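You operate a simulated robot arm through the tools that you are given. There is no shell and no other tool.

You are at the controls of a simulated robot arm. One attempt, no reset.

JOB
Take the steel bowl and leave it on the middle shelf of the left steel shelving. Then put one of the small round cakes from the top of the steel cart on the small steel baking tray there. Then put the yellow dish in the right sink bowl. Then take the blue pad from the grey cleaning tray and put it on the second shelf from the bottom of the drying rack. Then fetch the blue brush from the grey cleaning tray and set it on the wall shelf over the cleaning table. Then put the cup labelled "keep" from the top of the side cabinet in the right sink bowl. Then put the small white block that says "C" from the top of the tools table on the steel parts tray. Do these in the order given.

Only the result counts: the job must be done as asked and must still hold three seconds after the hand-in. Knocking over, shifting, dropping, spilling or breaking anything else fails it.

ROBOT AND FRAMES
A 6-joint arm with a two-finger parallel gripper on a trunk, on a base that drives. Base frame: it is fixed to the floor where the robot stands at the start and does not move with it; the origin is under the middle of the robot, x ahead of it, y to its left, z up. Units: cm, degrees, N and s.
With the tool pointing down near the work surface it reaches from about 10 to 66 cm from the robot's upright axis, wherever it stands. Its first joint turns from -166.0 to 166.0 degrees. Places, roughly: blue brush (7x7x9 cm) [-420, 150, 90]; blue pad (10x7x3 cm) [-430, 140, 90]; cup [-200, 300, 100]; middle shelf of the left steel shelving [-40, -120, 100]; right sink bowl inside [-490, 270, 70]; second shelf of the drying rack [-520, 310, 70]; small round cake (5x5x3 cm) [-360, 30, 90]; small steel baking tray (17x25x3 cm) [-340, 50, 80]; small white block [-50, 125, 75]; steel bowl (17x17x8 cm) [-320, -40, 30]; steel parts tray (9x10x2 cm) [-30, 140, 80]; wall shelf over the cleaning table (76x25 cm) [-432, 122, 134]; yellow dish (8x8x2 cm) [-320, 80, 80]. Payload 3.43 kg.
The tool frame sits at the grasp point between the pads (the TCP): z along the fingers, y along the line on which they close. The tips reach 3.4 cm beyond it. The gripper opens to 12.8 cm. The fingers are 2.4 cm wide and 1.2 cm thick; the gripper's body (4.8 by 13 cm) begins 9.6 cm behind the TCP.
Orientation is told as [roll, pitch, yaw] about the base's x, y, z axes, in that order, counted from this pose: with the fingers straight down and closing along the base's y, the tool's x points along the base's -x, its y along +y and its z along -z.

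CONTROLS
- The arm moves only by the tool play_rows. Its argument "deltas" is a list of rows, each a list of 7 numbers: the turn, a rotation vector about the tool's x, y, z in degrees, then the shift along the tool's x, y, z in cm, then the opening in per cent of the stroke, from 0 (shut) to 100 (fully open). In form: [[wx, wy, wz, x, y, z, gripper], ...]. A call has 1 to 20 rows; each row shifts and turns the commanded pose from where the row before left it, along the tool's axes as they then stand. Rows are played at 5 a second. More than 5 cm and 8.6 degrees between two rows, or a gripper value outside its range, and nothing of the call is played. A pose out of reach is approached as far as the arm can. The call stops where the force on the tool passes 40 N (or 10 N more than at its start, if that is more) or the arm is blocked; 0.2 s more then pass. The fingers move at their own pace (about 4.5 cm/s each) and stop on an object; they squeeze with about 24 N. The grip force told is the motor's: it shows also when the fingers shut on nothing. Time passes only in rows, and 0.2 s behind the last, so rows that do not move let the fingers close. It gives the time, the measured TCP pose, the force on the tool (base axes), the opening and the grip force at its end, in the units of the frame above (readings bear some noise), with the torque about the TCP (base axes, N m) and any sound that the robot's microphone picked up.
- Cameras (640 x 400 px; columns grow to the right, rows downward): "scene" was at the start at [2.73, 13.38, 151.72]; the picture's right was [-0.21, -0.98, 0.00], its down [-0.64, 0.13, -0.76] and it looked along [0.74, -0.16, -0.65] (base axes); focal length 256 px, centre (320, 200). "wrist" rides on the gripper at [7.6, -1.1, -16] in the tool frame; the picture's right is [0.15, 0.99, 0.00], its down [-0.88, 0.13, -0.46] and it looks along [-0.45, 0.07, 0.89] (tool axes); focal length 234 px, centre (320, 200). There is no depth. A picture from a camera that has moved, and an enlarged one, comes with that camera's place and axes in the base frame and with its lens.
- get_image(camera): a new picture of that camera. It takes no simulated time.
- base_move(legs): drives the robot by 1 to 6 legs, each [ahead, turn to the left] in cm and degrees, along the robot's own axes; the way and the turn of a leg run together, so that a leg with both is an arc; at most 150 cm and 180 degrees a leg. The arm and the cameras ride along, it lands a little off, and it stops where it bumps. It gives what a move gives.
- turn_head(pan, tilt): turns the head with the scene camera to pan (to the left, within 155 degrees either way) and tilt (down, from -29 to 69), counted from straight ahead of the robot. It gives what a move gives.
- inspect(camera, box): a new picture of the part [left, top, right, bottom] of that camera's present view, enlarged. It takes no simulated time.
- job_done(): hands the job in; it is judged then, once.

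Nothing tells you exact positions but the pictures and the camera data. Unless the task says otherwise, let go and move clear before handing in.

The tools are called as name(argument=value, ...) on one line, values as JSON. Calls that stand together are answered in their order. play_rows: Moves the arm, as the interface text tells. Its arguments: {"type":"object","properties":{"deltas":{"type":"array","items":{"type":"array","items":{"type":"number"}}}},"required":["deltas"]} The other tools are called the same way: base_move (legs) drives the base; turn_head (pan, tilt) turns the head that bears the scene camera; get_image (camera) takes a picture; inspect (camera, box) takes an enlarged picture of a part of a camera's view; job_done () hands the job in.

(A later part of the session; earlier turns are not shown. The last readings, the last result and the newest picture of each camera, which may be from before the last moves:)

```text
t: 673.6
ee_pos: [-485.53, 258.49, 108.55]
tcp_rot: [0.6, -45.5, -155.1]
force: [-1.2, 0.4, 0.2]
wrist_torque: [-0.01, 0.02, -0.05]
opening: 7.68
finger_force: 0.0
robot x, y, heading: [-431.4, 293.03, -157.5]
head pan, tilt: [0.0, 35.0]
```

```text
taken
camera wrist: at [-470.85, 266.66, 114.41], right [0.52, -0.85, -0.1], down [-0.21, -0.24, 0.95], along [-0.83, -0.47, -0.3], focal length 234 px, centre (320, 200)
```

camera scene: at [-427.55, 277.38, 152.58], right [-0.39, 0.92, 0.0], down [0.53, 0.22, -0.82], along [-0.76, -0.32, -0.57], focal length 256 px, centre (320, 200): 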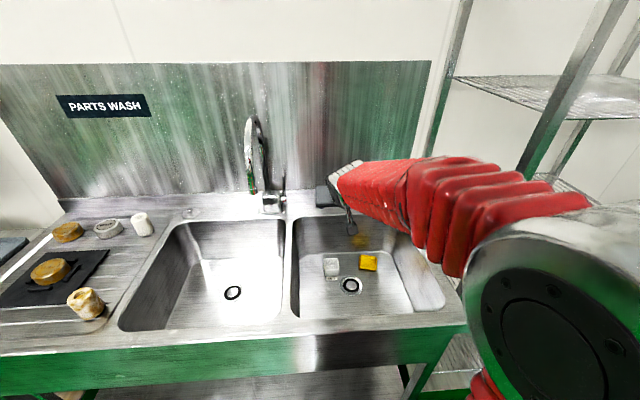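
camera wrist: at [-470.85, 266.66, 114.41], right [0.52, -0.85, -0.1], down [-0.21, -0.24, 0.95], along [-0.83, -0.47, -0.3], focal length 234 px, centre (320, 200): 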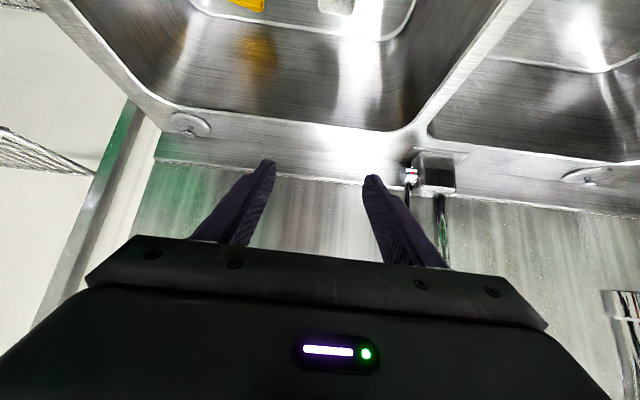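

Cup and dish are both in the right bowl. Last task: the white "C" block. I'll retract the arm and drive around to the far side of the tools table, where the blocks and tray lie.

play_rows(deltas=[[0, 0, 0, 2.8, 0, -2.85, 60], [0, 0, 0, 2.8, 0, -2.85, 60], [0, 0, 0, 2.8, 0, -2.85, 60], [0, 0, 0, 2.8, 0, -2.85, 60]])

base_move(legs=[[-45, 0]])

base_move(legs=[[0, 28]])

base_move(legs=[[0, 28]])

base_move(legs=[[0, 28]])

base_move(legs=[[0, 13]])

get_image(camera="scene")

```text
t: 674.6
ee_pos: [-470.93, 265.29, 108.44]
tcp_rot: [0.6, -45.6, -155.0]
force: [-0.4, -0.3, 0.2]
wrist_torque: [-0.01, -0.01, -0.02]
opening: 7.69
finger_force: 0.2
robot x, y, heading: [-431.31, 292.7, -157.2]
head pan, tilt: [0.0, 35.0]
```

```text
t: 678.0
ee_pos: [-428.73, 282.93, 108.5]
tcp_rot: [0.4, -45.6, -154.7]
force: [-0.7, 0.2, -0.1]
wrist_torque: [0.03, -0.03, -0.01]
opening: 7.67
finger_force: 0.0
robot x, y, heading: [-388.89, 310.84, -157.2]
head pan, tilt: [0.0, 35.0]
```

```text
t: 680.4
ee_pos: [-410.71, 267.62, 108.47]
tcp_rot: [0.6, -45.6, -126.8]
force: [-1.3, 0.2, 0.0]
wrist_torque: [0.01, 0.01, 0.0]
opening: 7.66
finger_force: 0.0
robot x, y, heading: [-389.74, 311.49, -128.9]
head pan, tilt: [0.0, 35.0]
```

```text
t: 682.7
ee_pos: [-387.4, 262.69, 108.54]
tcp_rot: [0.5, -45.6, -98.3]
force: [0.5, -0.6, -0.3]
wrist_torque: [0.03, 0.0, 0.0]
opening: 7.69
finger_force: 0.1
robot x, y, heading: [-390.32, 311.53, -101.0]
head pan, tilt: [0.0, 35.0]
```

```text
t: 685.1
ee_pos: [-364.57, 269.72, 108.62]
tcp_rot: [0.5, -45.6, -69.9]
force: [-1.1, -0.4, 0.0]
wrist_torque: [-0.01, 0.0, -0.04]
opening: 7.69
finger_force: 0.0
robot x, y, heading: [-391.13, 310.82, -72.9]
head pan, tilt: [0.0, 35.0]
```

```text
t: 686.6
ee_pos: [-356.01, 276.83, 108.62]
tcp_rot: [0.5, -45.5, -56.8]
force: [0.8, 1.1, 1.0]
wrist_torque: [-0.01, 0.02, 0.0]
opening: 7.68
finger_force: 0.1
robot x, y, heading: [-391.28, 310.78, -59.5]
head pan, tilt: [0.0, 35.0]
```

```text
taken
camera scene: at [-376.11, 316.36, 152.58], right [-0.86, -0.51, 0.0], down [-0.29, 0.5, -0.82], along [0.41, -0.71, -0.57], focal length 256 px, centre (320, 200)
```

scene: 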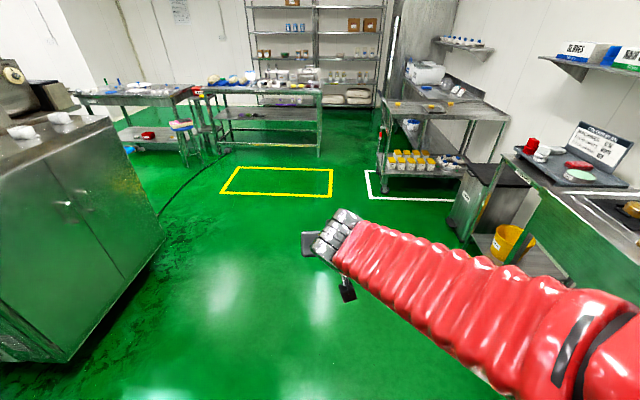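

The way is free. Driving across to R≈210, then turning left along the gap behind the tables.

base_move(legs=[[0, 2], [150, 0]])

base_move(legs=[[104, 0]])

base_move(legs=[[0, 28]])

base_move(legs=[[0, 28]])

base_move(legs=[[0, 28]])

get_image(camera="scene")

```text
t: 696.7
ee_pos: [-275.37, 150.45, 108.64]
tcp_rot: [0.5, -45.5, -55.2]
force: [0.1, -0.7, -0.9]
wrist_torque: [-0.02, -0.01, -0.02]
opening: 7.67
finger_force: 0.1
robot x, y, heading: [-310.99, 183.65, -57.9]
head pan, tilt: [0.0, 35.0]
```

```text
t: 703.8
ee_pos: [-219.14, 59.83, 108.73]
tcp_rot: [0.5, -45.5, -55.3]
force: [0.3, 0.4, 0.4]
wrist_torque: [0.01, 0.01, 0.0]
opening: 7.65
finger_force: 0.1
robot x, y, heading: [-255.11, 93.01, -58.1]
head pan, tilt: [0.0, 35.0]
```

```text
t: 706.1
ee_pos: [-207.92, 81.02, 108.7]
tcp_rot: [0.5, -45.5, -26.9]
force: [0.4, -0.3, 0.2]
wrist_torque: [-0.01, 0.03, 0.03]
opening: 7.67
finger_force: 0.1
robot x, y, heading: [-255.85, 92.21, -29.9]
head pan, tilt: [0.0, 35.0]
```

```text
t: 708.5
ee_pos: [-208.01, 104.9, 108.86]
tcp_rot: [0.5, -45.4, 1.2]
force: [-0.4, -0.3, 0.5]
wrist_torque: [-0.01, -0.02, 0.02]
opening: 7.7
finger_force: 0.0
robot x, y, heading: [-255.6, 91.42, -1.9]
head pan, tilt: [0.0, 35.0]
```

```text
t: 710.8
ee_pos: [-219.66, 125.61, 108.93]
tcp_rot: [0.5, -45.4, 29.1]
force: [-0.1, 0.1, -0.6]
wrist_torque: [0.03, 0.04, -0.02]
opening: 7.67
finger_force: 0.0
robot x, y, heading: [-255.42, 90.61, 25.7]
head pan, tilt: [0.0, 35.0]
```

```text
taken
camera scene: at [-259.33, 106.3, 152.58], right [0.43, -0.9, 0.0], down [-0.52, -0.25, -0.82], along [0.74, 0.36, -0.57], focal length 256 px, centre (320, 200)
```

scene: 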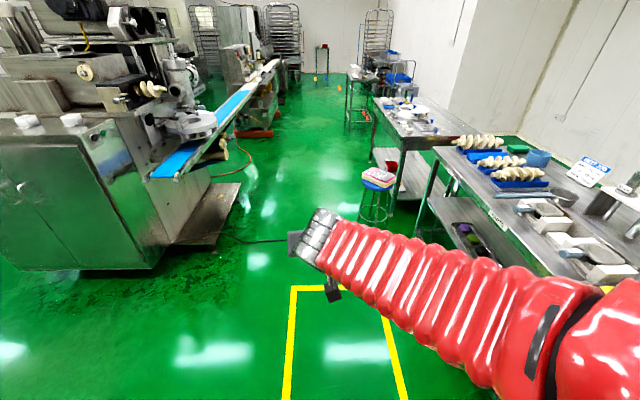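

Clear aisle between the stool and the conveyor. I'll straighten and drive along it.

base_move(legs=[[0, 4], [130, 0]])

turn_head(pan=-40, tilt=35)

get_image(camera="scene")

turn_head(pan=20, tilt=35)

get_image(camera="scene")

```text
t: 720.0
ee_pos: [-107.0, 193.38, 108.88]
tcp_rot: [0.5, -45.6, 32.8]
force: [-0.2, -0.2, 0.1]
wrist_torque: [-0.02, 0.01, -0.02]
opening: 7.69
finger_force: 0.1
robot x, y, heading: [-140.26, 156.52, 29.4]
head pan, tilt: [0.0, 35.0]
```

```text
t: 721.1
ee_pos: [-106.99, 193.32, 108.84]
tcp_rot: [0.6, -45.4, 32.9]
force: [0.7, -0.3, -0.5]
wrist_torque: [0.0, -0.01, 0.03]
opening: 7.7
finger_force: 0.0
robot x, y, heading: [-140.21, 156.66, 29.5]
head pan, tilt: [-40.0, 35.0]
```

```text
taken
camera scene: at [-144.35, 165.63, 152.58], right [-0.18, -0.98, 0.0], down [-0.56, 0.1, -0.82], along [0.81, -0.15, -0.57], focal length 256 px, centre (320, 200)
```

scene: 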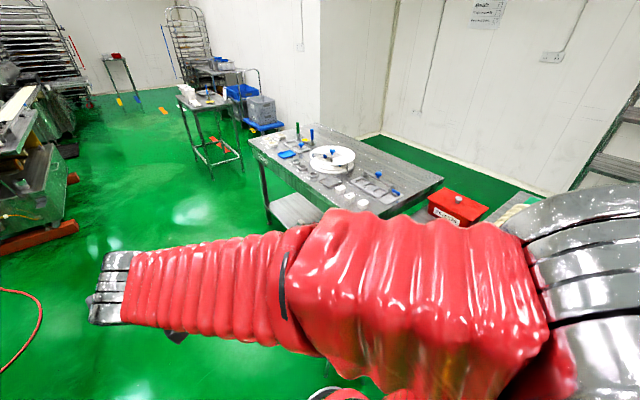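

```text
t: 722.4
ee_pos: [-107.01, 193.3, 108.85]
tcp_rot: [0.4, -45.5, 32.9]
force: [-0.5, 0.7, -0.1]
wrist_torque: [-0.04, 0.0, 0.0]
opening: 7.7
finger_force: 0.1
robot x, y, heading: [-140.29, 156.44, 29.5]
head pan, tilt: [20.0, 35.0]
```

```text
taken
camera scene: at [-147.29, 173.92, 152.58], right [0.76, -0.65, 0.0], down [-0.37, -0.44, -0.82], along [0.53, 0.62, -0.57], focal length 256 px, centre (320, 200)
```

scene: 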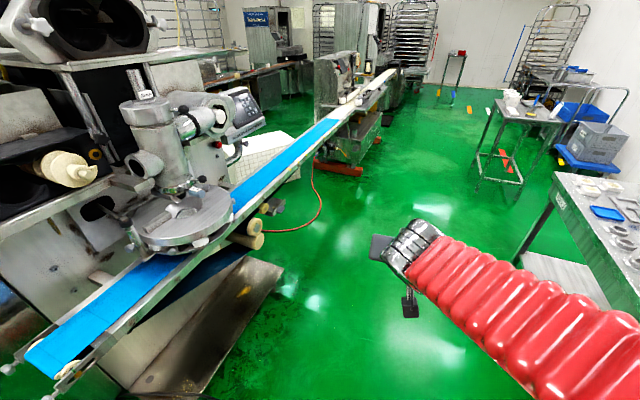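

The tools table is in view; zooming in on its items.

turn_head(pan=-40, tilt=30)

inspect(camera="scene", box=[240, 80, 460, 200])

inspect(camera="scene", box=[300, 120, 420, 190])

```text
t: 723.7
ee_pos: [-106.92, 193.21, 108.86]
tcp_rot: [0.5, -45.6, 32.8]
force: [-0.6, 0.8, -0.4]
wrist_torque: [0.0, 0.01, 0.0]
opening: 7.69
finger_force: 0.1
robot x, y, heading: [-139.98, 156.28, 29.5]
head pan, tilt: [-40.0, 30.0]
```

```text
2.91 times, centred on (350, 140) of scene
camera zoom: at [-144.11, 165.59, 153.36], right [-0.18, -0.98, 0.0], down [-0.49, 0.09, -0.87], along [0.85, -0.16, -0.5], focal length 746 px, centre (233, 374)
```

zoom: 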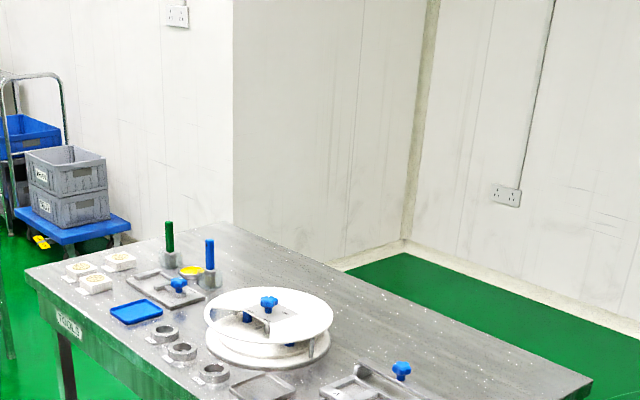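

```text
5.33 times, centred on (360, 155) of scene
camera zoom: at [-144.11, 165.59, 153.36], right [-0.18, -0.98, 0.0], down [-0.49, 0.09, -0.87], along [0.85, -0.16, -0.5], focal length 1368 px, centre (107, 440)
```

zoom: 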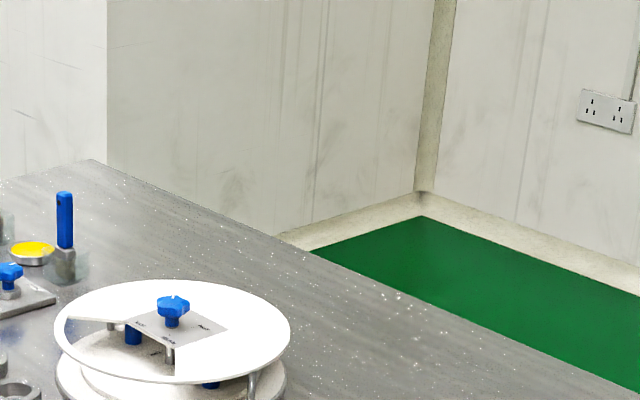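

turn_head(pan=-40, tilt=40)

inspect(camera="scene", box=[240, 60, 480, 220])

inspect(camera="scene", box=[300, 120, 420, 200])

```text
t: 724.4
ee_pos: [-107.07, 193.27, 108.97]
tcp_rot: [0.6, -45.5, 32.8]
force: [0.1, -0.3, -0.3]
wrist_torque: [0.02, -0.05, 0.0]
opening: 7.67
finger_force: 0.0
robot x, y, heading: [-140.15, 156.27, 29.3]
head pan, tilt: [-40.0, 40.0]
```

```text
2.50 times, centred on (360, 140) of scene
camera zoom: at [-144.65, 165.68, 151.83], right [-0.18, -0.98, 0.0], down [-0.63, 0.12, -0.77], along [0.75, -0.14, -0.64], focal length 641 px, centre (220, 350)
```

zoom: 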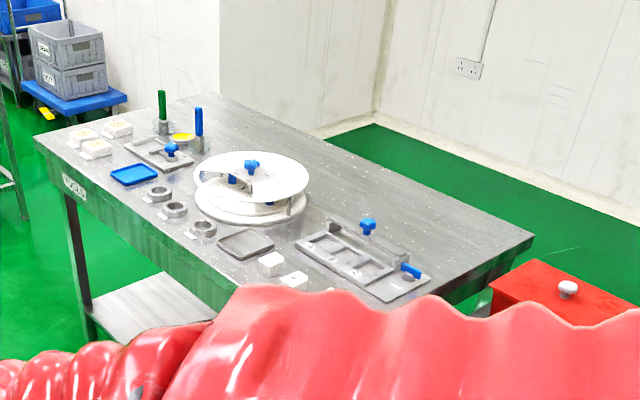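

```text
5.00 times, centred on (360, 160) of scene
camera zoom: at [-144.65, 165.68, 151.83], right [-0.18, -0.98, 0.0], down [-0.63, 0.12, -0.77], along [0.75, -0.14, -0.64], focal length 1282 px, centre (120, 400)
```

zoom: 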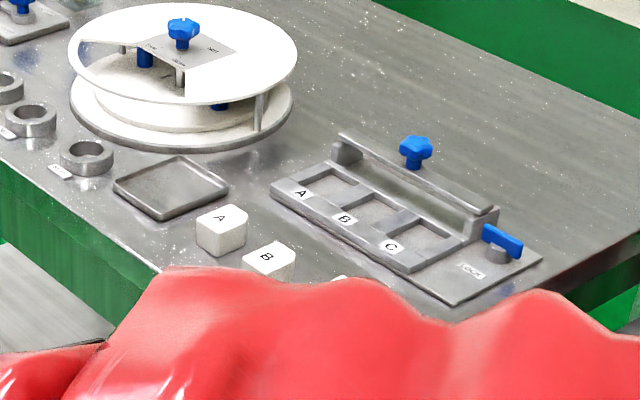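

I can read A and B on the blocks nearest the tray; C is the one hidden by my arm (≈ (−46, 126)). I'll drive on past and turn right to face the table.

base_move(legs=[[97, 0]])

base_move(legs=[[0, -28]])

base_move(legs=[[0, -28]])

base_move(legs=[[0, -28]])

turn_head(pan=0, tilt=40)

get_image(camera="scene")

```text
t: 731.0
ee_pos: [-20.41, 240.18, 108.89]
tcp_rot: [0.5, -45.5, 31.8]
force: [-0.4, -0.2, 0.0]
wrist_torque: [-0.01, -0.01, 0.02]
opening: 7.67
finger_force: 0.0
robot x, y, heading: [-54.61, 203.98, 28.6]
head pan, tilt: [-40.0, 40.0]
```

```text
t: 733.3
ee_pos: [-7.62, 220.07, 108.98]
tcp_rot: [0.5, -45.4, 3.8]
force: [0.5, 0.4, 0.7]
wrist_torque: [-0.01, -0.01, 0.01]
opening: 7.67
finger_force: 0.0
robot x, y, heading: [-54.17, 205.19, 0.8]
head pan, tilt: [-40.0, 40.0]
```

```text
t: 735.6
ee_pos: [-5.81, 196.39, 109.02]
tcp_rot: [0.5, -45.5, -24.0]
force: [-0.2, 0.5, -0.4]
wrist_torque: [0.02, -0.01, 0.0]
opening: 7.68
finger_force: 0.0
robot x, y, heading: [-54.4, 205.36, -26.9]
head pan, tilt: [-40.0, 40.0]
```

```text
t: 738.0
ee_pos: [-15.65, 174.68, 109.11]
tcp_rot: [0.4, -45.5, -51.9]
force: [0.2, -0.4, -0.5]
wrist_torque: [0.01, 0.0, -0.02]
opening: 7.68
finger_force: 0.0
robot x, y, heading: [-53.56, 205.43, -54.4]
head pan, tilt: [-40.0, 40.0]
```

```text
t: 739.0
ee_pos: [-15.72, 174.69, 109.03]
tcp_rot: [0.5, -45.5, -51.9]
force: [-0.2, 0.1, 0.4]
wrist_torque: [0.0, -0.02, 0.0]
opening: 7.66
finger_force: 0.1
robot x, y, heading: [-53.47, 205.54, -54.5]
head pan, tilt: [0.0, 40.0]
```

```text
taken
camera scene: at [-39.1, 212.87, 151.82], right [-0.81, -0.58, 0.0], down [-0.37, 0.52, -0.77], along [0.44, -0.62, -0.64], focal length 256 px, centre (320, 200)
```

scene: 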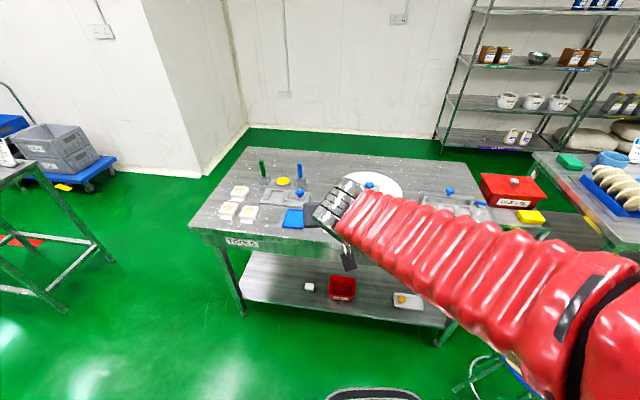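

turn_head(pan=-60, tilt=50)

get_image(camera="scene")

```text
t: 740.4
ee_pos: [-15.57, 174.71, 109.07]
tcp_rot: [0.6, -45.5, -51.9]
force: [0.2, -0.4, 0.1]
wrist_torque: [0.0, 0.0, -0.02]
opening: 7.68
finger_force: 0.1
robot x, y, heading: [-53.47, 205.36, -54.6]
head pan, tilt: [-60.0, 50.0]
```

```text
taken
camera scene: at [-47.22, 212.79, 150.41], right [-0.91, 0.41, 0.0], down [0.32, 0.7, -0.64], along [-0.27, -0.59, -0.77], focal length 256 px, centre (320, 200)
```

scene: 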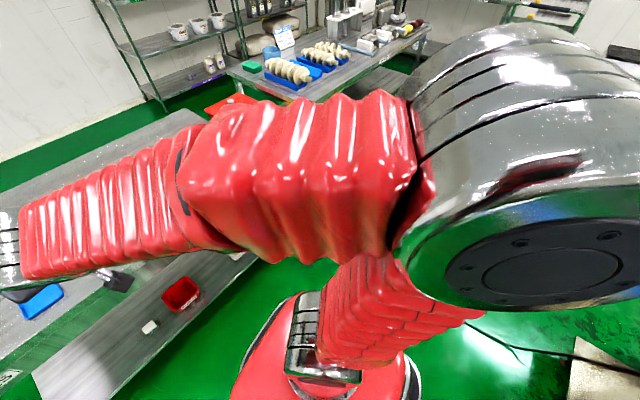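

I'll turn right to about −75° and move closer, staying clear of the stool.

base_move(legs=[[0, -20], [16, 0]])

turn_head(pan=5, tilt=50)

get_image(camera="scene")

get_image(camera="wrist")

```text
t: 743.5
ee_pos: [-24.09, 148.2, 109.01]
tcp_rot: [0.5, -45.6, -71.7]
force: [-0.5, -0.7, -0.2]
wrist_torque: [0.0, 0.0, 0.03]
opening: 7.69
finger_force: 0.1
robot x, y, heading: [-49.26, 190.51, -74.6]
head pan, tilt: [-60.0, 50.0]
```

```text
t: 744.8
ee_pos: [-23.9, 148.3, 109.24]
tcp_rot: [0.5, -45.6, -71.7]
force: [-0.3, 0.6, 0.2]
wrist_torque: [-0.03, -0.01, -0.03]
opening: 7.71
finger_force: 0.0
robot x, y, heading: [-49.47, 190.09, -74.8]
head pan, tilt: [5.0, 50.0]
```

```text
taken
camera scene: at [-32.88, 193.11, 150.4], right [-0.94, -0.35, 0.0], down [-0.27, 0.72, -0.64], along [0.22, -0.6, -0.77], focal length 256 px, centre (320, 200)
```

scene: 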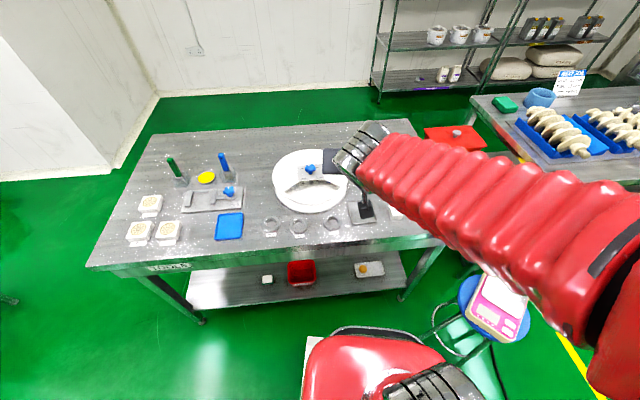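

```text
taken
camera wrist: at [-30.46, 163.81, 115.01], right [0.9, 0.41, -0.1], down [0.21, -0.24, 0.95], along [0.37, -0.88, -0.3], focal length 234 px, centre (320, 200)
```

wrist: 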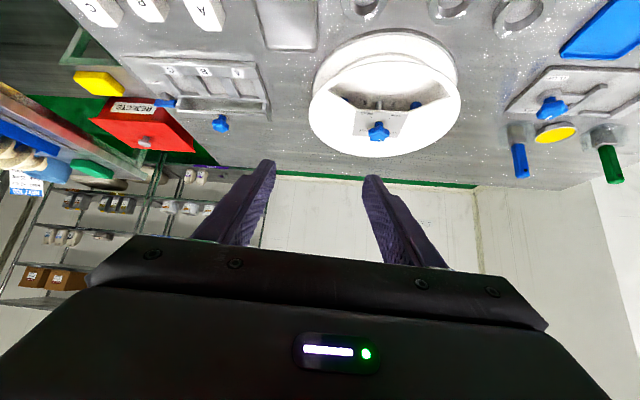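

In the wrist view I can read A, B and C (C farthest, at ≈ (−54, 125.5)), and the parts tray near (−27, 135). I'll swing the hand right to hover before C.

play_rows(deltas=[[2.68, 0.7, 2.62, 1.11, -3.54, 0.87, 60], [2.65, 0.7, 2.65, 0.94, -3.54, 1.04, 60], [2.61, 0.7, 2.69, 0.76, -3.53, 1.21, 60], [2.58, 0.7, 2.72, 0.58, -3.5, 1.38, 60], [2.55, 0.7, 2.75, 0.39, -3.46, 1.54, 60], [2.51, 0.7, 2.78, 0.21, -3.4, 1.7, 60], [2.48, 0.7, 2.81, 0.03, -3.33, 1.84, 60], [2.45, 0.7, 2.84, -0.16, -3.25, 1.99, 60]])

get_image(camera="wrist")

get_image(camera="scene")

```text
t: 746.6
ee_pos: [-51.21, 140.39, 97.76]
tcp_rot: [0.1, -39.8, -101.4]
force: [0.1, 0.1, 0.4]
wrist_torque: [0.01, -0.01, -0.01]
opening: 7.68
finger_force: 0.1
robot x, y, heading: [-49.54, 190.09, -74.4]
head pan, tilt: [5.0, 50.0]
```

```text
taken
camera wrist: at [-49.22, 156.44, 105.37], right [0.99, -0.08, -0.09], down [0.05, -0.4, 0.91], along [-0.11, -0.91, -0.39], focal length 234 px, centre (320, 200)
```

wrist: 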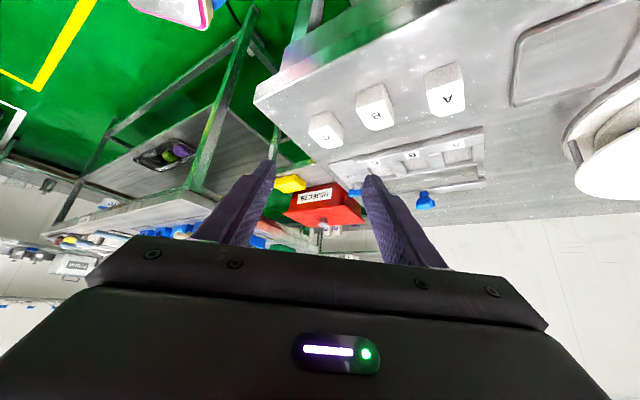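

```text
taken
camera scene: at [-32.89, 193.12, 150.41], right [-0.94, -0.35, 0.0], down [-0.27, 0.72, -0.64], along [0.22, -0.6, -0.77], focal length 256 px, centre (320, 200)
```

scene: 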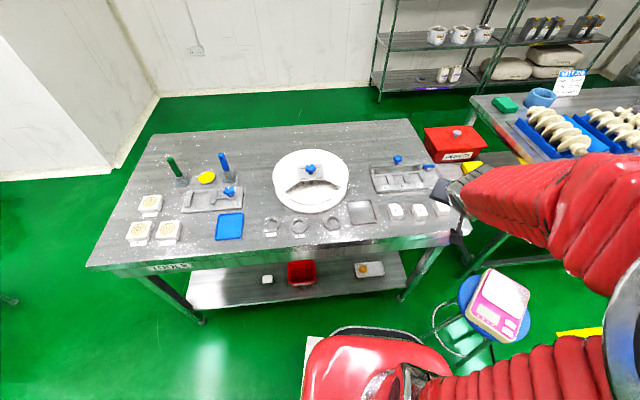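

Both cameras see the blocks and the tray now. Zooming for accuracy.

inspect(camera="wrist", box=[270, 20, 490, 200])

inspect(camera="scene", box=[330, 180, 470, 240])

```text
2.22 times, centred on (380, 110) of wrist
camera zoom: at [-49.22, 156.44, 105.37], right [0.99, -0.08, -0.09], down [0.05, -0.4, 0.91], along [-0.11, -0.91, -0.39], focal length 520 px, centre (187, 400)
```

zoom: 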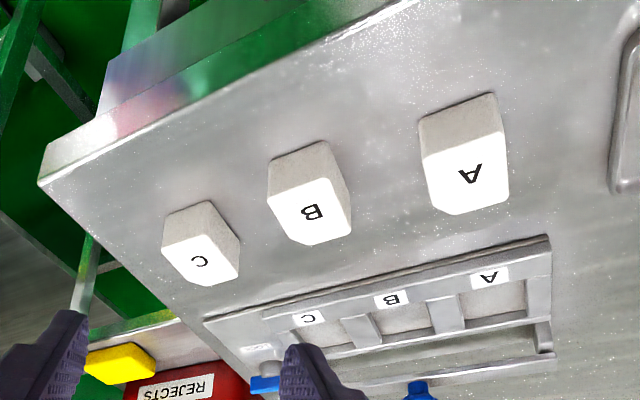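

```text
4.57 times, centred on (400, 210) of scene
camera zoom: at [-32.89, 193.12, 150.41], right [-0.94, -0.35, 0.0], down [-0.27, 0.72, -0.64], along [0.22, -0.6, -0.77], focal length 1172 px, centre (-46, 154)
```

zoom: 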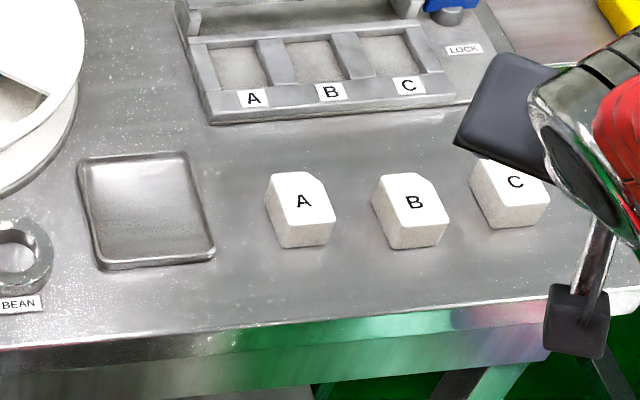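

C's top is at about (−52.3, 131.3, 85.5), block ≈4.5 cm wide, 3 cm tall, sides aligned with the table. To grip it squarely I should stand straight opposite C, so I'll reposition: back off, move along the table, and face it again.

base_move(legs=[[-24, 0]])

base_move(legs=[[0, -28]])

base_move(legs=[[0, -28]])

base_move(legs=[[0, -20]])

turn_head(pan=30, tilt=50)

get_image(camera="scene")

```text
t: 748.8
ee_pos: [-57.73, 163.83, 97.89]
tcp_rot: [0.1, -39.8, -101.4]
force: [0.8, -1.2, -0.1]
wrist_torque: [-0.02, -0.01, 0.03]
opening: 7.71
finger_force: 0.0
robot x, y, heading: [-55.44, 213.54, -74.5]
head pan, tilt: [5.0, 50.0]
```

```text
t: 751.1
ee_pos: [-80.84, 170.51, 97.89]
tcp_rot: [0.1, -39.8, -129.4]
force: [0.0, -0.7, 0.3]
wrist_torque: [-0.01, 0.02, 0.0]
opening: 7.69
finger_force: 0.0
robot x, y, heading: [-54.58, 213.49, -102.2]
head pan, tilt: [5.0, 50.0]
```

```text
t: 753.5
ee_pos: [-97.81, 187.37, 97.88]
tcp_rot: [0.1, -39.8, -157.1]
force: [0.5, 0.6, -1.3]
wrist_torque: [0.0, -0.04, 0.0]
opening: 7.7
finger_force: 0.2
robot x, y, heading: [-54.03, 212.51, -130.0]
head pan, tilt: [5.0, 50.0]
```

```text
t: 755.3
ee_pos: [-103.76, 203.93, 97.96]
tcp_rot: [0.2, -39.9, -177.2]
force: [-0.5, 0.0, 0.5]
wrist_torque: [-0.01, 0.03, 0.01]
opening: 7.65
finger_force: 0.1
robot x, y, heading: [-53.67, 211.59, -149.8]
head pan, tilt: [5.0, 50.0]
```

```text
t: 756.2
ee_pos: [-103.9, 204.03, 98.02]
tcp_rot: [0.2, -39.9, -177.1]
force: [0.2, -1.0, 0.2]
wrist_torque: [0.01, -0.04, -0.01]
opening: 7.67
finger_force: 0.1
robot x, y, heading: [-53.44, 211.44, -150.2]
head pan, tilt: [30.0, 50.0]
```

```text
taken
camera scene: at [-44.12, 194.38, 150.41], right [-0.87, 0.5, 0.0], down [0.38, 0.66, -0.64], along [-0.32, -0.56, -0.77], focal length 256 px, centre (320, 200)
```

scene: 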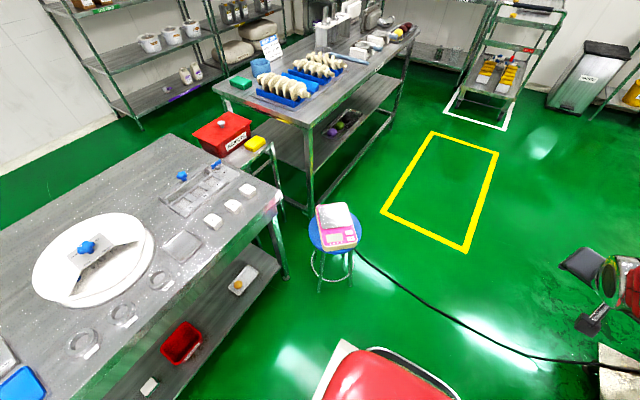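

A clear view: stool with scale, blocks and tray. Driving 39 cm along the table and turning back left.

base_move(legs=[[39, 0]])

base_move(legs=[[0, 25]])

base_move(legs=[[0, 25]])

base_move(legs=[[0, 20]])

turn_head(pan=15, tilt=50)

get_image(camera="scene")

get_image(camera="wrist")

```text
t: 759.2
ee_pos: [-137.32, 184.24, 98.01]
tcp_rot: [0.0, -39.9, -176.8]
force: [-0.2, -0.4, 0.5]
wrist_torque: [-0.02, -0.04, -0.03]
opening: 7.68
finger_force: 0.0
robot x, y, heading: [-87.23, 192.02, -149.5]
head pan, tilt: [30.0, 50.0]
```

```text
t: 761.1
ee_pos: [-132.25, 168.33, 98.08]
tcp_rot: [0.0, -39.8, -157.9]
force: [0.2, -0.2, 0.1]
wrist_torque: [-0.01, 0.0, 0.03]
opening: 7.69
finger_force: 0.1
robot x, y, heading: [-87.5, 192.69, -132.2]
head pan, tilt: [30.0, 50.0]
stopped in leg 1: the robot was blocked; the commanded pose is now the measured one
```

```text
t: 762.8
ee_pos: [-122.7, 156.18, 98.18]
tcp_rot: [0.1, -39.9, -140.3]
force: [-0.1, -0.2, 1.0]
wrist_torque: [-0.02, -0.01, 0.0]
opening: 7.67
finger_force: 0.0
robot x, y, heading: [-88.95, 193.74, -115.5]
head pan, tilt: [30.0, 50.0]
stopped in leg 1: the robot was blocked; the commanded pose is now the measured one
```

```text
t: 764.7
ee_pos: [-108.17, 146.83, 98.13]
tcp_rot: [0.1, -39.9, -120.7]
force: [0.6, 1.0, 0.0]
wrist_torque: [0.01, -0.03, 0.0]
opening: 7.68
finger_force: 0.0
robot x, y, heading: [-89.96, 193.33, -95.8]
head pan, tilt: [30.0, 50.0]
```

```text
t: 765.4
ee_pos: [-108.21, 146.94, 98.07]
tcp_rot: [0.1, -39.9, -120.6]
force: [-0.7, -0.8, 0.0]
wrist_torque: [0.03, 0.0, -0.01]
opening: 7.68
finger_force: 0.0
robot x, y, heading: [-89.74, 193.37, -95.3]
head pan, tilt: [15.0, 50.0]
```

```text
taken
camera scene: at [-71.98, 190.25, 150.4], right [-0.99, -0.17, 0.0], down [-0.13, 0.76, -0.64], along [0.11, -0.63, -0.77], focal length 256 px, centre (320, 200)
```

scene: 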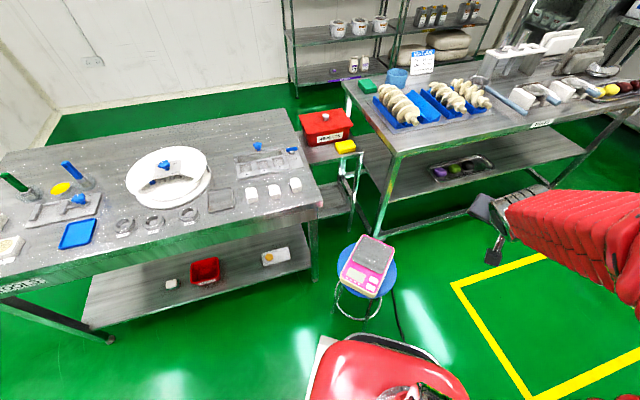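

```text
taken
camera wrist: at [-101.09, 161.26, 105.69], right [0.91, -0.41, -0.09], down [-0.08, -0.4, 0.91], along [-0.41, -0.82, -0.39], focal length 234 px, centre (320, 200)
```

wrist: 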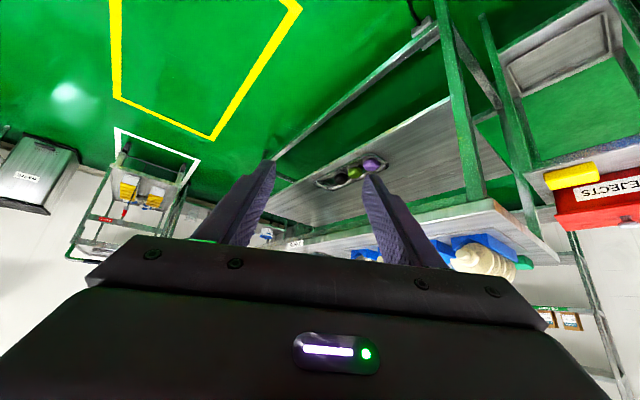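

The stool and scale are untouched. I'll turn left a bit more and move slightly closer, then swing the arm left to C.

base_move(legs=[[0, 14]])

base_move(legs=[[4, 0]])

get_image(camera="scene")

```text
t: 767.0
ee_pos: [-96.56, 143.49, 98.24]
tcp_rot: [0.1, -39.9, -106.7]
force: [-0.3, 0.4, 0.5]
wrist_torque: [0.02, 0.0, -0.03]
opening: 7.71
finger_force: 0.0
robot x, y, heading: [-90.11, 193.03, -81.7]
head pan, tilt: [15.0, 50.0]
```

```text
t: 767.9
ee_pos: [-95.79, 139.57, 98.28]
tcp_rot: [0.2, -39.9, -106.7]
force: [-0.2, -0.1, 0.5]
wrist_torque: [-0.01, -0.02, 0.0]
opening: 7.66
finger_force: 0.1
robot x, y, heading: [-89.47, 189.25, -81.5]
head pan, tilt: [15.0, 50.0]
```

```text
taken
camera scene: at [-71.73, 190.3, 150.4], right [-0.92, -0.4, 0.0], down [-0.3, 0.7, -0.64], along [0.25, -0.59, -0.77], focal length 256 px, centre (320, 200)
```

scene: 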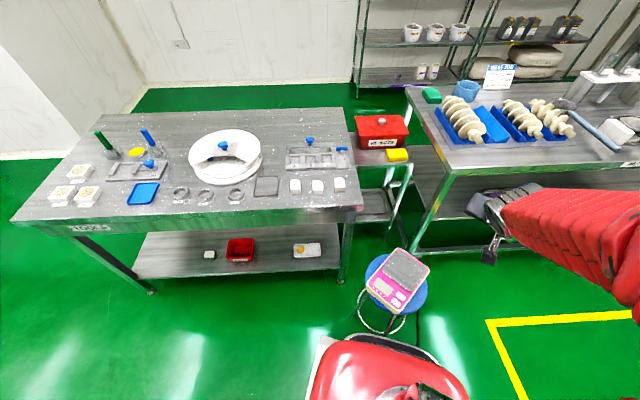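

Swinging the hand left over to C, keeping height.

play_rows(deltas=[[-2.62, 0, -3.12, 1.06, 3.69, -0.72, 60], [-2.62, 0, -3.12, 0.86, 3.77, -0.55, 60], [-2.62, 0, -3.12, 0.65, 3.83, -0.38, 60], [-2.62, 0, -3.12, 0.44, 3.88, -0.2, 60], [-2.62, 0, -3.12, 0.23, 3.9, -0.02, 60], [-2.62, 0, -3.12, 0.02, 3.9, 0.15, 60], [-2.62, 0, -3.12, -0.19, 3.89, 0.33, 60], [-2.62, 0, -3.12, -0.41, 3.85, 0.51, 60], [-2.62, 0, -3.12, -0.62, 3.79, 0.69, 60], [-2.62, 0, -3.12, -0.82, 3.72, 0.86, 60]])

get_image(camera="wrist")

get_image(camera="scene")

```text
t: 770.1
ee_pos: [-56.77, 140.97, 96.92]
tcp_rot: [0.2, -39.8, -65.9]
force: [0.2, -0.2, -0.3]
wrist_torque: [-0.04, 0.03, 0.02]
opening: 7.7
finger_force: 0.0
robot x, y, heading: [-89.46, 188.91, -81.4]
head pan, tilt: [15.0, 50.0]
```

```text
taken
camera wrist: at [-64.48, 155.33, 104.38], right [0.86, 0.51, -0.09], down [0.27, -0.3, 0.92], along [0.44, -0.81, -0.39], focal length 234 px, centre (320, 200)
```

wrist: 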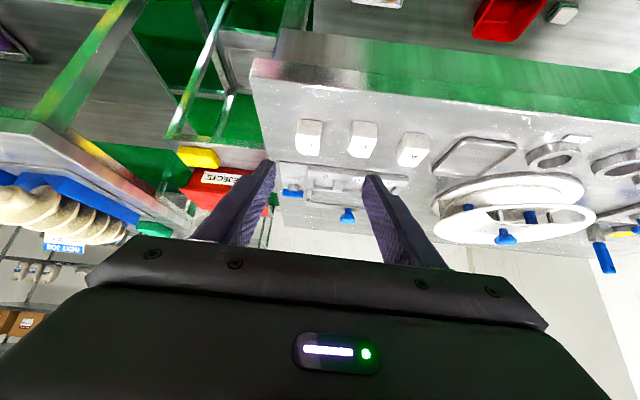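

```text
taken
camera scene: at [-71.73, 190.3, 150.4], right [-0.92, -0.4, 0.0], down [-0.3, 0.7, -0.64], along [0.25, -0.59, -0.77], focal length 256 px, centre (320, 200)
```

scene: 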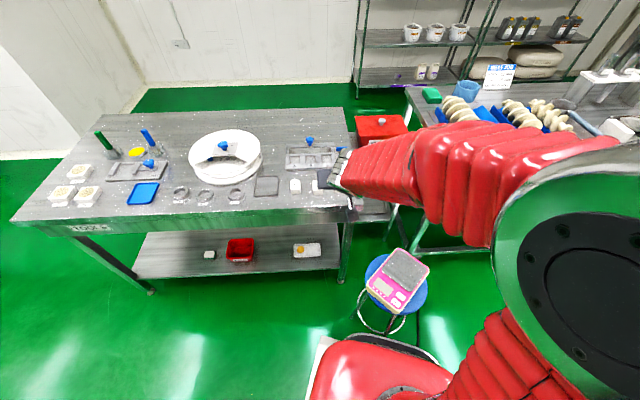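

inspect(camera="wrist", box=[250, 90, 530, 220])

inspect(camera="scene", box=[250, 150, 370, 220])

```text
2.29 times, centred on (390, 155) of wrist
camera zoom: at [-64.48, 155.33, 104.38], right [0.86, 0.51, -0.09], down [0.27, -0.3, 0.92], along [0.44, -0.81, -0.39], focal length 535 px, centre (160, 303)
```

zoom: 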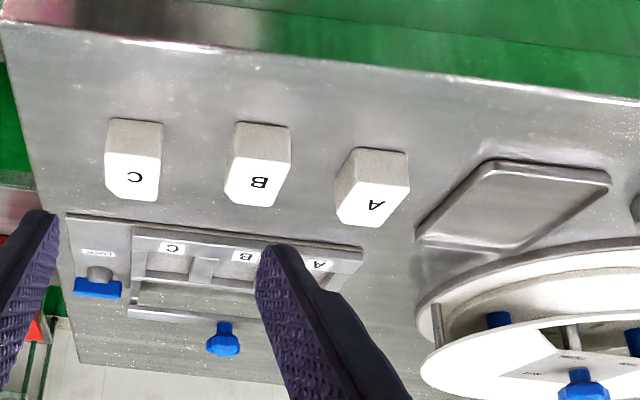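

```text
5.33 times, centred on (310, 185) of scene
camera zoom: at [-71.73, 190.3, 150.4], right [-0.92, -0.4, 0.0], down [-0.3, 0.7, -0.64], along [0.25, -0.59, -0.77], focal length 1368 px, centre (373, 280)
```

zoom: 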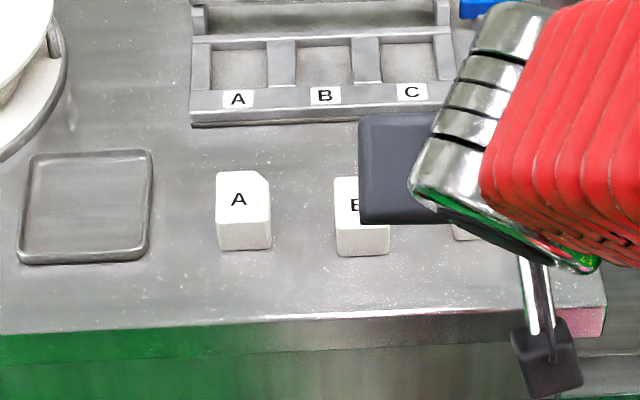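

C is confirmed as the rightmost block: centre ≈ (−53.2, 129.2), table z≈81, ~3.5 × 4.4 × 2.8 cm. Moving to pre-grasp with a 6 cm opening.

play_rows(deltas=[[0, 1.6, 0, -0.13, -0.4, 2.97, 47], [0, 1.6, 0, -0.21, -0.4, 2.97, 47], [0, 1.6, 0, -0.3, -0.4, 2.96, 47], [0, 1.6, 0, -0.38, -0.4, 2.95, 47]])

get_image(camera="wrist")

inspect(camera="wrist", box=[240, 90, 440, 220])

```text
t: 771.1
ee_pos: [-54.97, 132.91, 88.2]
tcp_rot: [0.1, -33.5, -65.9]
force: [0.1, 0.0, 0.7]
wrist_torque: [0.03, 0.0, -0.02]
opening: 6.04
finger_force: 0.1
robot x, y, heading: [-89.48, 189.24, -81.6]
head pan, tilt: [15.0, 50.0]
```

```text
taken
camera wrist: at [-62.23, 146.42, 97.47], right [0.85, 0.52, -0.08], down [0.32, -0.39, 0.87], along [0.42, -0.76, -0.49], focal length 234 px, centre (320, 200)
```

wrist: 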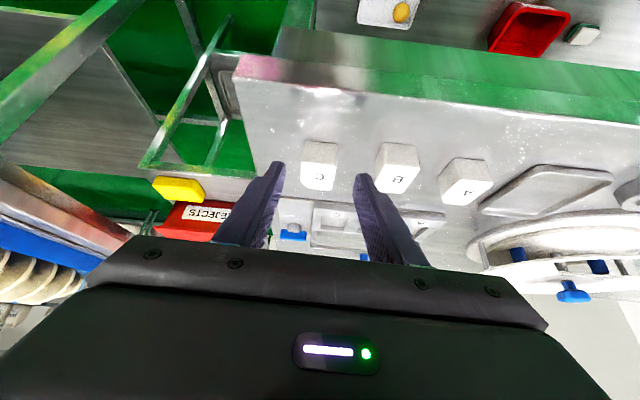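

```text
3.08 times, centred on (340, 155) of wrist
camera zoom: at [-62.23, 146.42, 97.47], right [0.85, 0.52, -0.08], down [0.32, -0.39, 0.87], along [0.42, -0.76, -0.49], focal length 720 px, centre (258, 338)
```

zoom: 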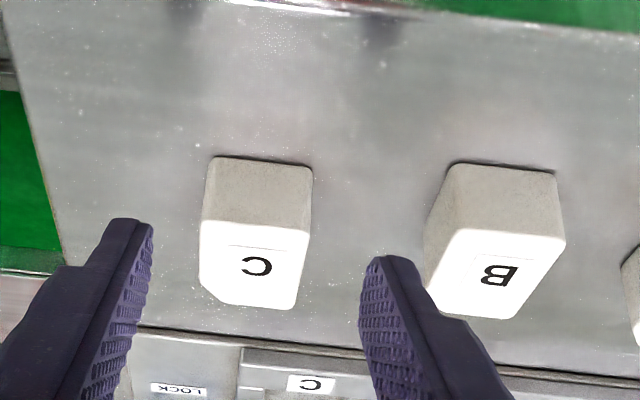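

Well centred on C with room to B. Final descent.

play_rows(deltas=[[0, 1.2, 0, -0.05, 0, 2.01, 47], [0, 1.0, 0, -0.05, 0, 1.7, 47], [0, 0, 0, 0, 0, 0, 47]])

inspect(camera="wrist", box=[240, 90, 440, 220])

```text
t: 771.9
ee_pos: [-54.0, 131.17, 85.18]
tcp_rot: [0.2, -31.3, -66.0]
force: [0.2, -0.7, 0.1]
wrist_torque: [-0.04, 0.02, -0.01]
opening: 6.03
finger_force: 0.1
robot x, y, heading: [-89.22, 189.12, -81.6]
head pan, tilt: [15.0, 50.0]
```

```text
3.08 times, centred on (340, 155) of wrist
camera zoom: at [-61.18, 144.24, 95.02], right [0.85, 0.52, -0.07], down [0.33, -0.42, 0.85], along [0.41, -0.75, -0.53], focal length 720 px, centre (258, 338)
```

zoom: 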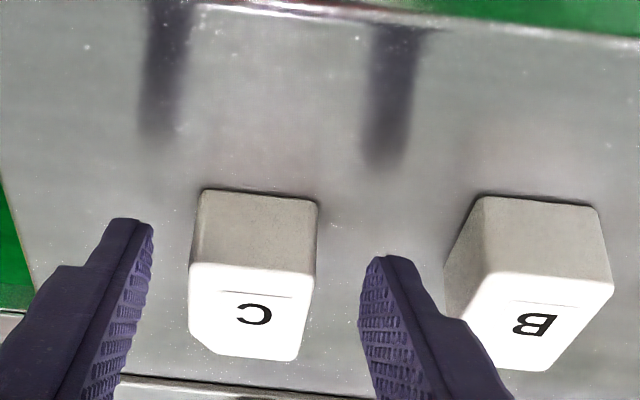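

Tips are at the block's centre. Slightly lower and close.

play_rows(deltas=[[0, 0, 0, 0.1, 0, 0.25, 47], [0, 0, 0, 0, 0, 0, 47]])

play_rows(deltas=[[0, 0, 0, 0, 0, 0, 30], [0, 0, 0, 0, 0, 0, 15], [0, 0, 0, 0, 0, 0, 15], [0, 0, 0, 0, 0, 0, 15], [0, 0, 0, 0, 0, 0, 15]])

inspect(camera="wrist", box=[240, 90, 440, 220])

```text
t: 772.5
ee_pos: [-54.08, 131.04, 84.84]
tcp_rot: [0.0, -31.3, -65.9]
force: [0.0, 0.9, -0.5]
wrist_torque: [0.05, 0.01, 0.02]
opening: 6.02
finger_force: 0.1
robot x, y, heading: [-89.77, 188.82, -81.6]
head pan, tilt: [15.0, 50.0]
```

```text
t: 773.7
ee_pos: [-54.09, 131.19, 84.84]
tcp_rot: [0.2, -31.3, -66.1]
force: [0.4, 0.0, -0.4]
wrist_torque: [0.04, 0.01, -0.01]
opening: 3.52
finger_force: 24.0
robot x, y, heading: [-89.15, 189.41, -81.7]
head pan, tilt: [15.0, 50.0]
```

```text
3.08 times, centred on (340, 155) of wrist
camera zoom: at [-61.17, 144.25, 94.74], right [0.85, 0.52, -0.07], down [0.33, -0.42, 0.85], along [0.41, -0.75, -0.53], focal length 720 px, centre (258, 338)
```

zoom: 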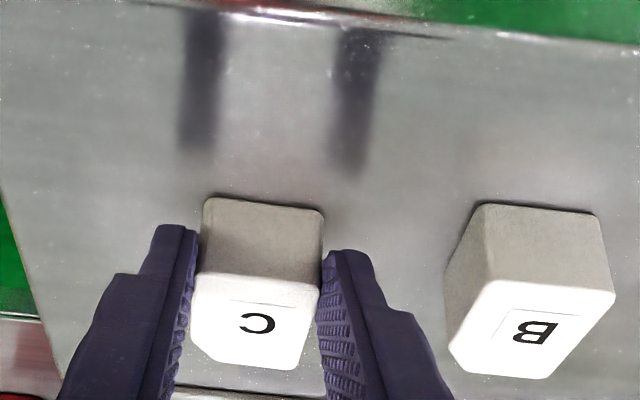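

Gripped C (3.5 cm). Lifting.

play_rows(deltas=[[0, 0, 0, -0.52, 0, -0.85, 15], [0, -1, 0, -0.62, 0, -1.03, 15], [0, -1, 0, -0.83, 0, -1.26, 15], [0, -1.5, 0, -1.1, 0, -1.6, 15], [0, -1.5, 0, -1.14, 0, -1.57, 15]])

get_image(camera="wrist")

get_image(camera="scene")

```text
t: 774.9
ee_pos: [-53.99, 131.16, 92.64]
tcp_rot: [0.2, -36.4, -66.0]
force: [-1.0, 0.5, -0.5]
wrist_torque: [0.0, 0.02, 0.02]
opening: 3.53
finger_force: 23.2
robot x, y, heading: [-89.7, 189.02, -81.7]
head pan, tilt: [15.0, 50.0]
```

```text
taken
camera wrist: at [-61.45, 145.01, 101.09], right [0.86, 0.51, -0.08], down [0.3, -0.35, 0.89], along [0.43, -0.79, -0.45], focal length 234 px, centre (320, 200)
```

wrist: 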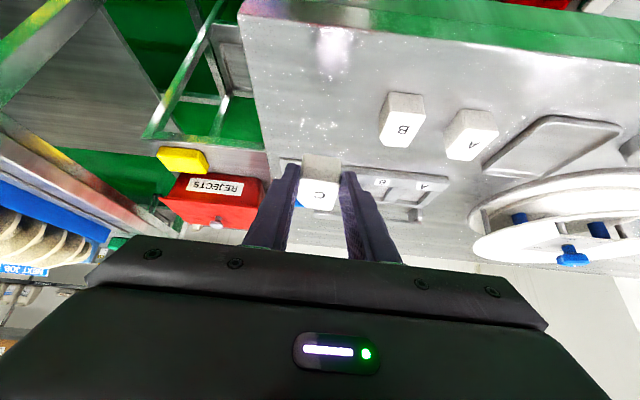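

```text
taken
camera scene: at [-71.73, 190.27, 150.4], right [-0.92, -0.4, 0.0], down [-0.3, 0.7, -0.64], along [0.25, -0.59, -0.77], focal length 256 px, centre (320, 200)
```

scene: 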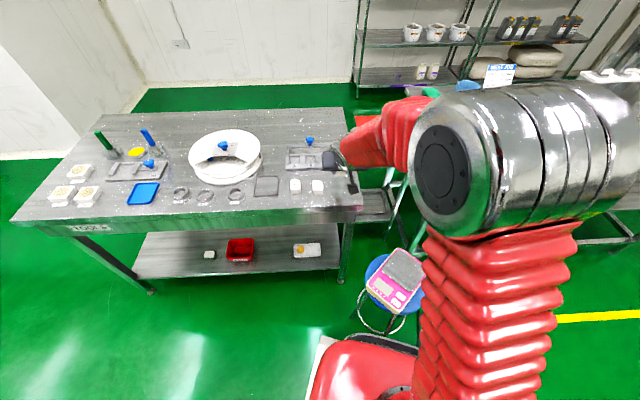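

C is lifted cleanly. Now I swing it left over the parts tray (centre ≈ (−29.2, 139.7)).

play_rows(deltas=[[-2.0, -0.5, -2.65, -0.23, 4.24, -0.14, 15], [-2.0, -0.5, -2.65, -0.43, 4.23, 0.01, 15], [-2.02, -0.5, -2.63, -0.63, 4.2, 0.165, 15], [-2.05, -0.5, -2.62, -0.82, 4.16, 0.32, 15], [-2.07, -0.5, -2.6, -1.0, 4.11, 0.475, 15], [-2.09, -0.5, -2.58, -1.18, 4.03, 0.63, 15]])

get_image(camera="wrist")

inspect(camera="scene", box=[220, 130, 360, 220])

```text
t: 776.3
ee_pos: [-30.49, 141.14, 93.95]
tcp_rot: [0.3, -39.3, -46.0]
force: [0.7, 0.4, -0.4]
wrist_torque: [0.02, 0.01, -0.05]
opening: 3.55
finger_force: 24.0
robot x, y, heading: [-89.88, 189.21, -81.7]
head pan, tilt: [15.0, 50.0]
```

```text
taken
camera wrist: at [-42.47, 151.78, 101.61], right [0.63, 0.77, -0.09], down [0.36, -0.19, 0.91], along [0.68, -0.61, -0.4], focal length 234 px, centre (320, 200)
```

wrist: 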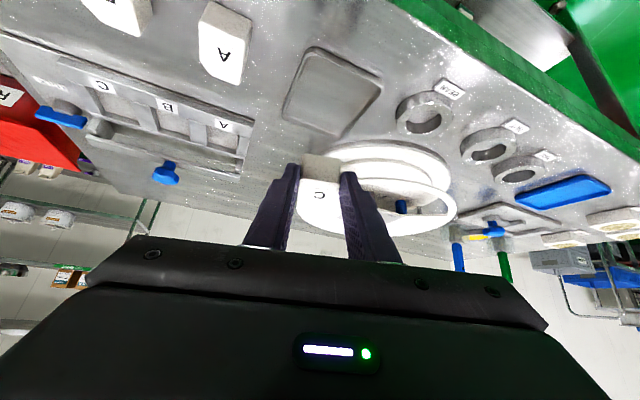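

```text
4.44 times, centred on (290, 175) of scene
camera zoom: at [-71.72, 190.28, 150.4], right [-0.92, -0.4, 0.0], down [-0.3, 0.7, -0.64], along [0.25, -0.59, -0.77], focal length 1140 px, centre (453, 311)
```

zoom: 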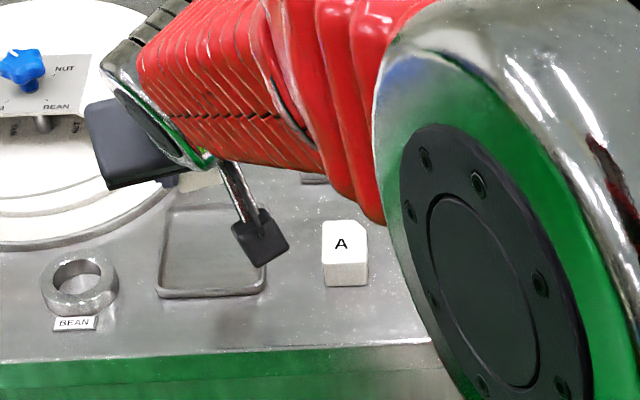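

The block is directly above the tray centre. Lowering in steps.

play_rows(deltas=[[0, 0.4, 0, 1.08, 0, 1.32, 15], [0, 0.4, 0, 1.07, 0, 1.32, 15], [0, 0.4, 0, 1.06, 0, 1.33, 15], [0, 0.4, 0, 1.05, 0, 1.34, 15]])

inspect(camera="wrist", box=[220, 60, 440, 210])

inspect(camera="scene", box=[220, 130, 360, 220])

```text
t: 777.3
ee_pos: [-30.51, 140.79, 87.1]
tcp_rot: [0.2, -37.7, -46.0]
force: [-0.5, 0.6, -0.9]
wrist_torque: [0.03, 0.05, -0.01]
opening: 3.53
finger_force: 23.6
robot x, y, heading: [-89.37, 189.11, -81.6]
head pan, tilt: [15.0, 50.0]
```

```text
2.67 times, centred on (330, 135) of wrist
camera zoom: at [-42.32, 151.49, 95.27], right [0.63, 0.77, -0.09], down [0.38, -0.21, 0.9], along [0.68, -0.6, -0.43], focal length 624 px, centre (293, 373)
```

zoom: 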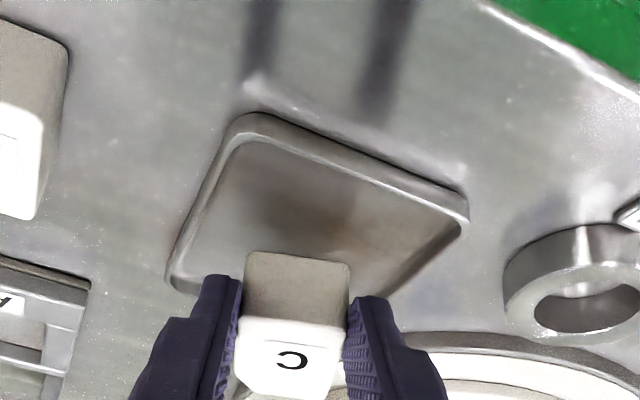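

```text
4.44 times, centred on (290, 175) of scene
camera zoom: at [-71.72, 190.28, 150.4], right [-0.92, -0.4, 0.0], down [-0.3, 0.7, -0.64], along [0.25, -0.59, -0.77], focal length 1140 px, centre (453, 311)
```

zoom: 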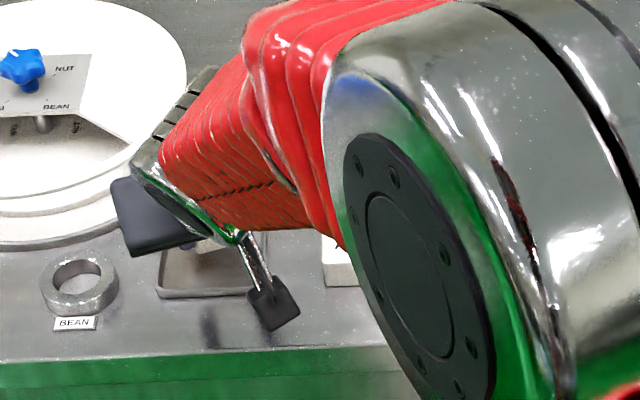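

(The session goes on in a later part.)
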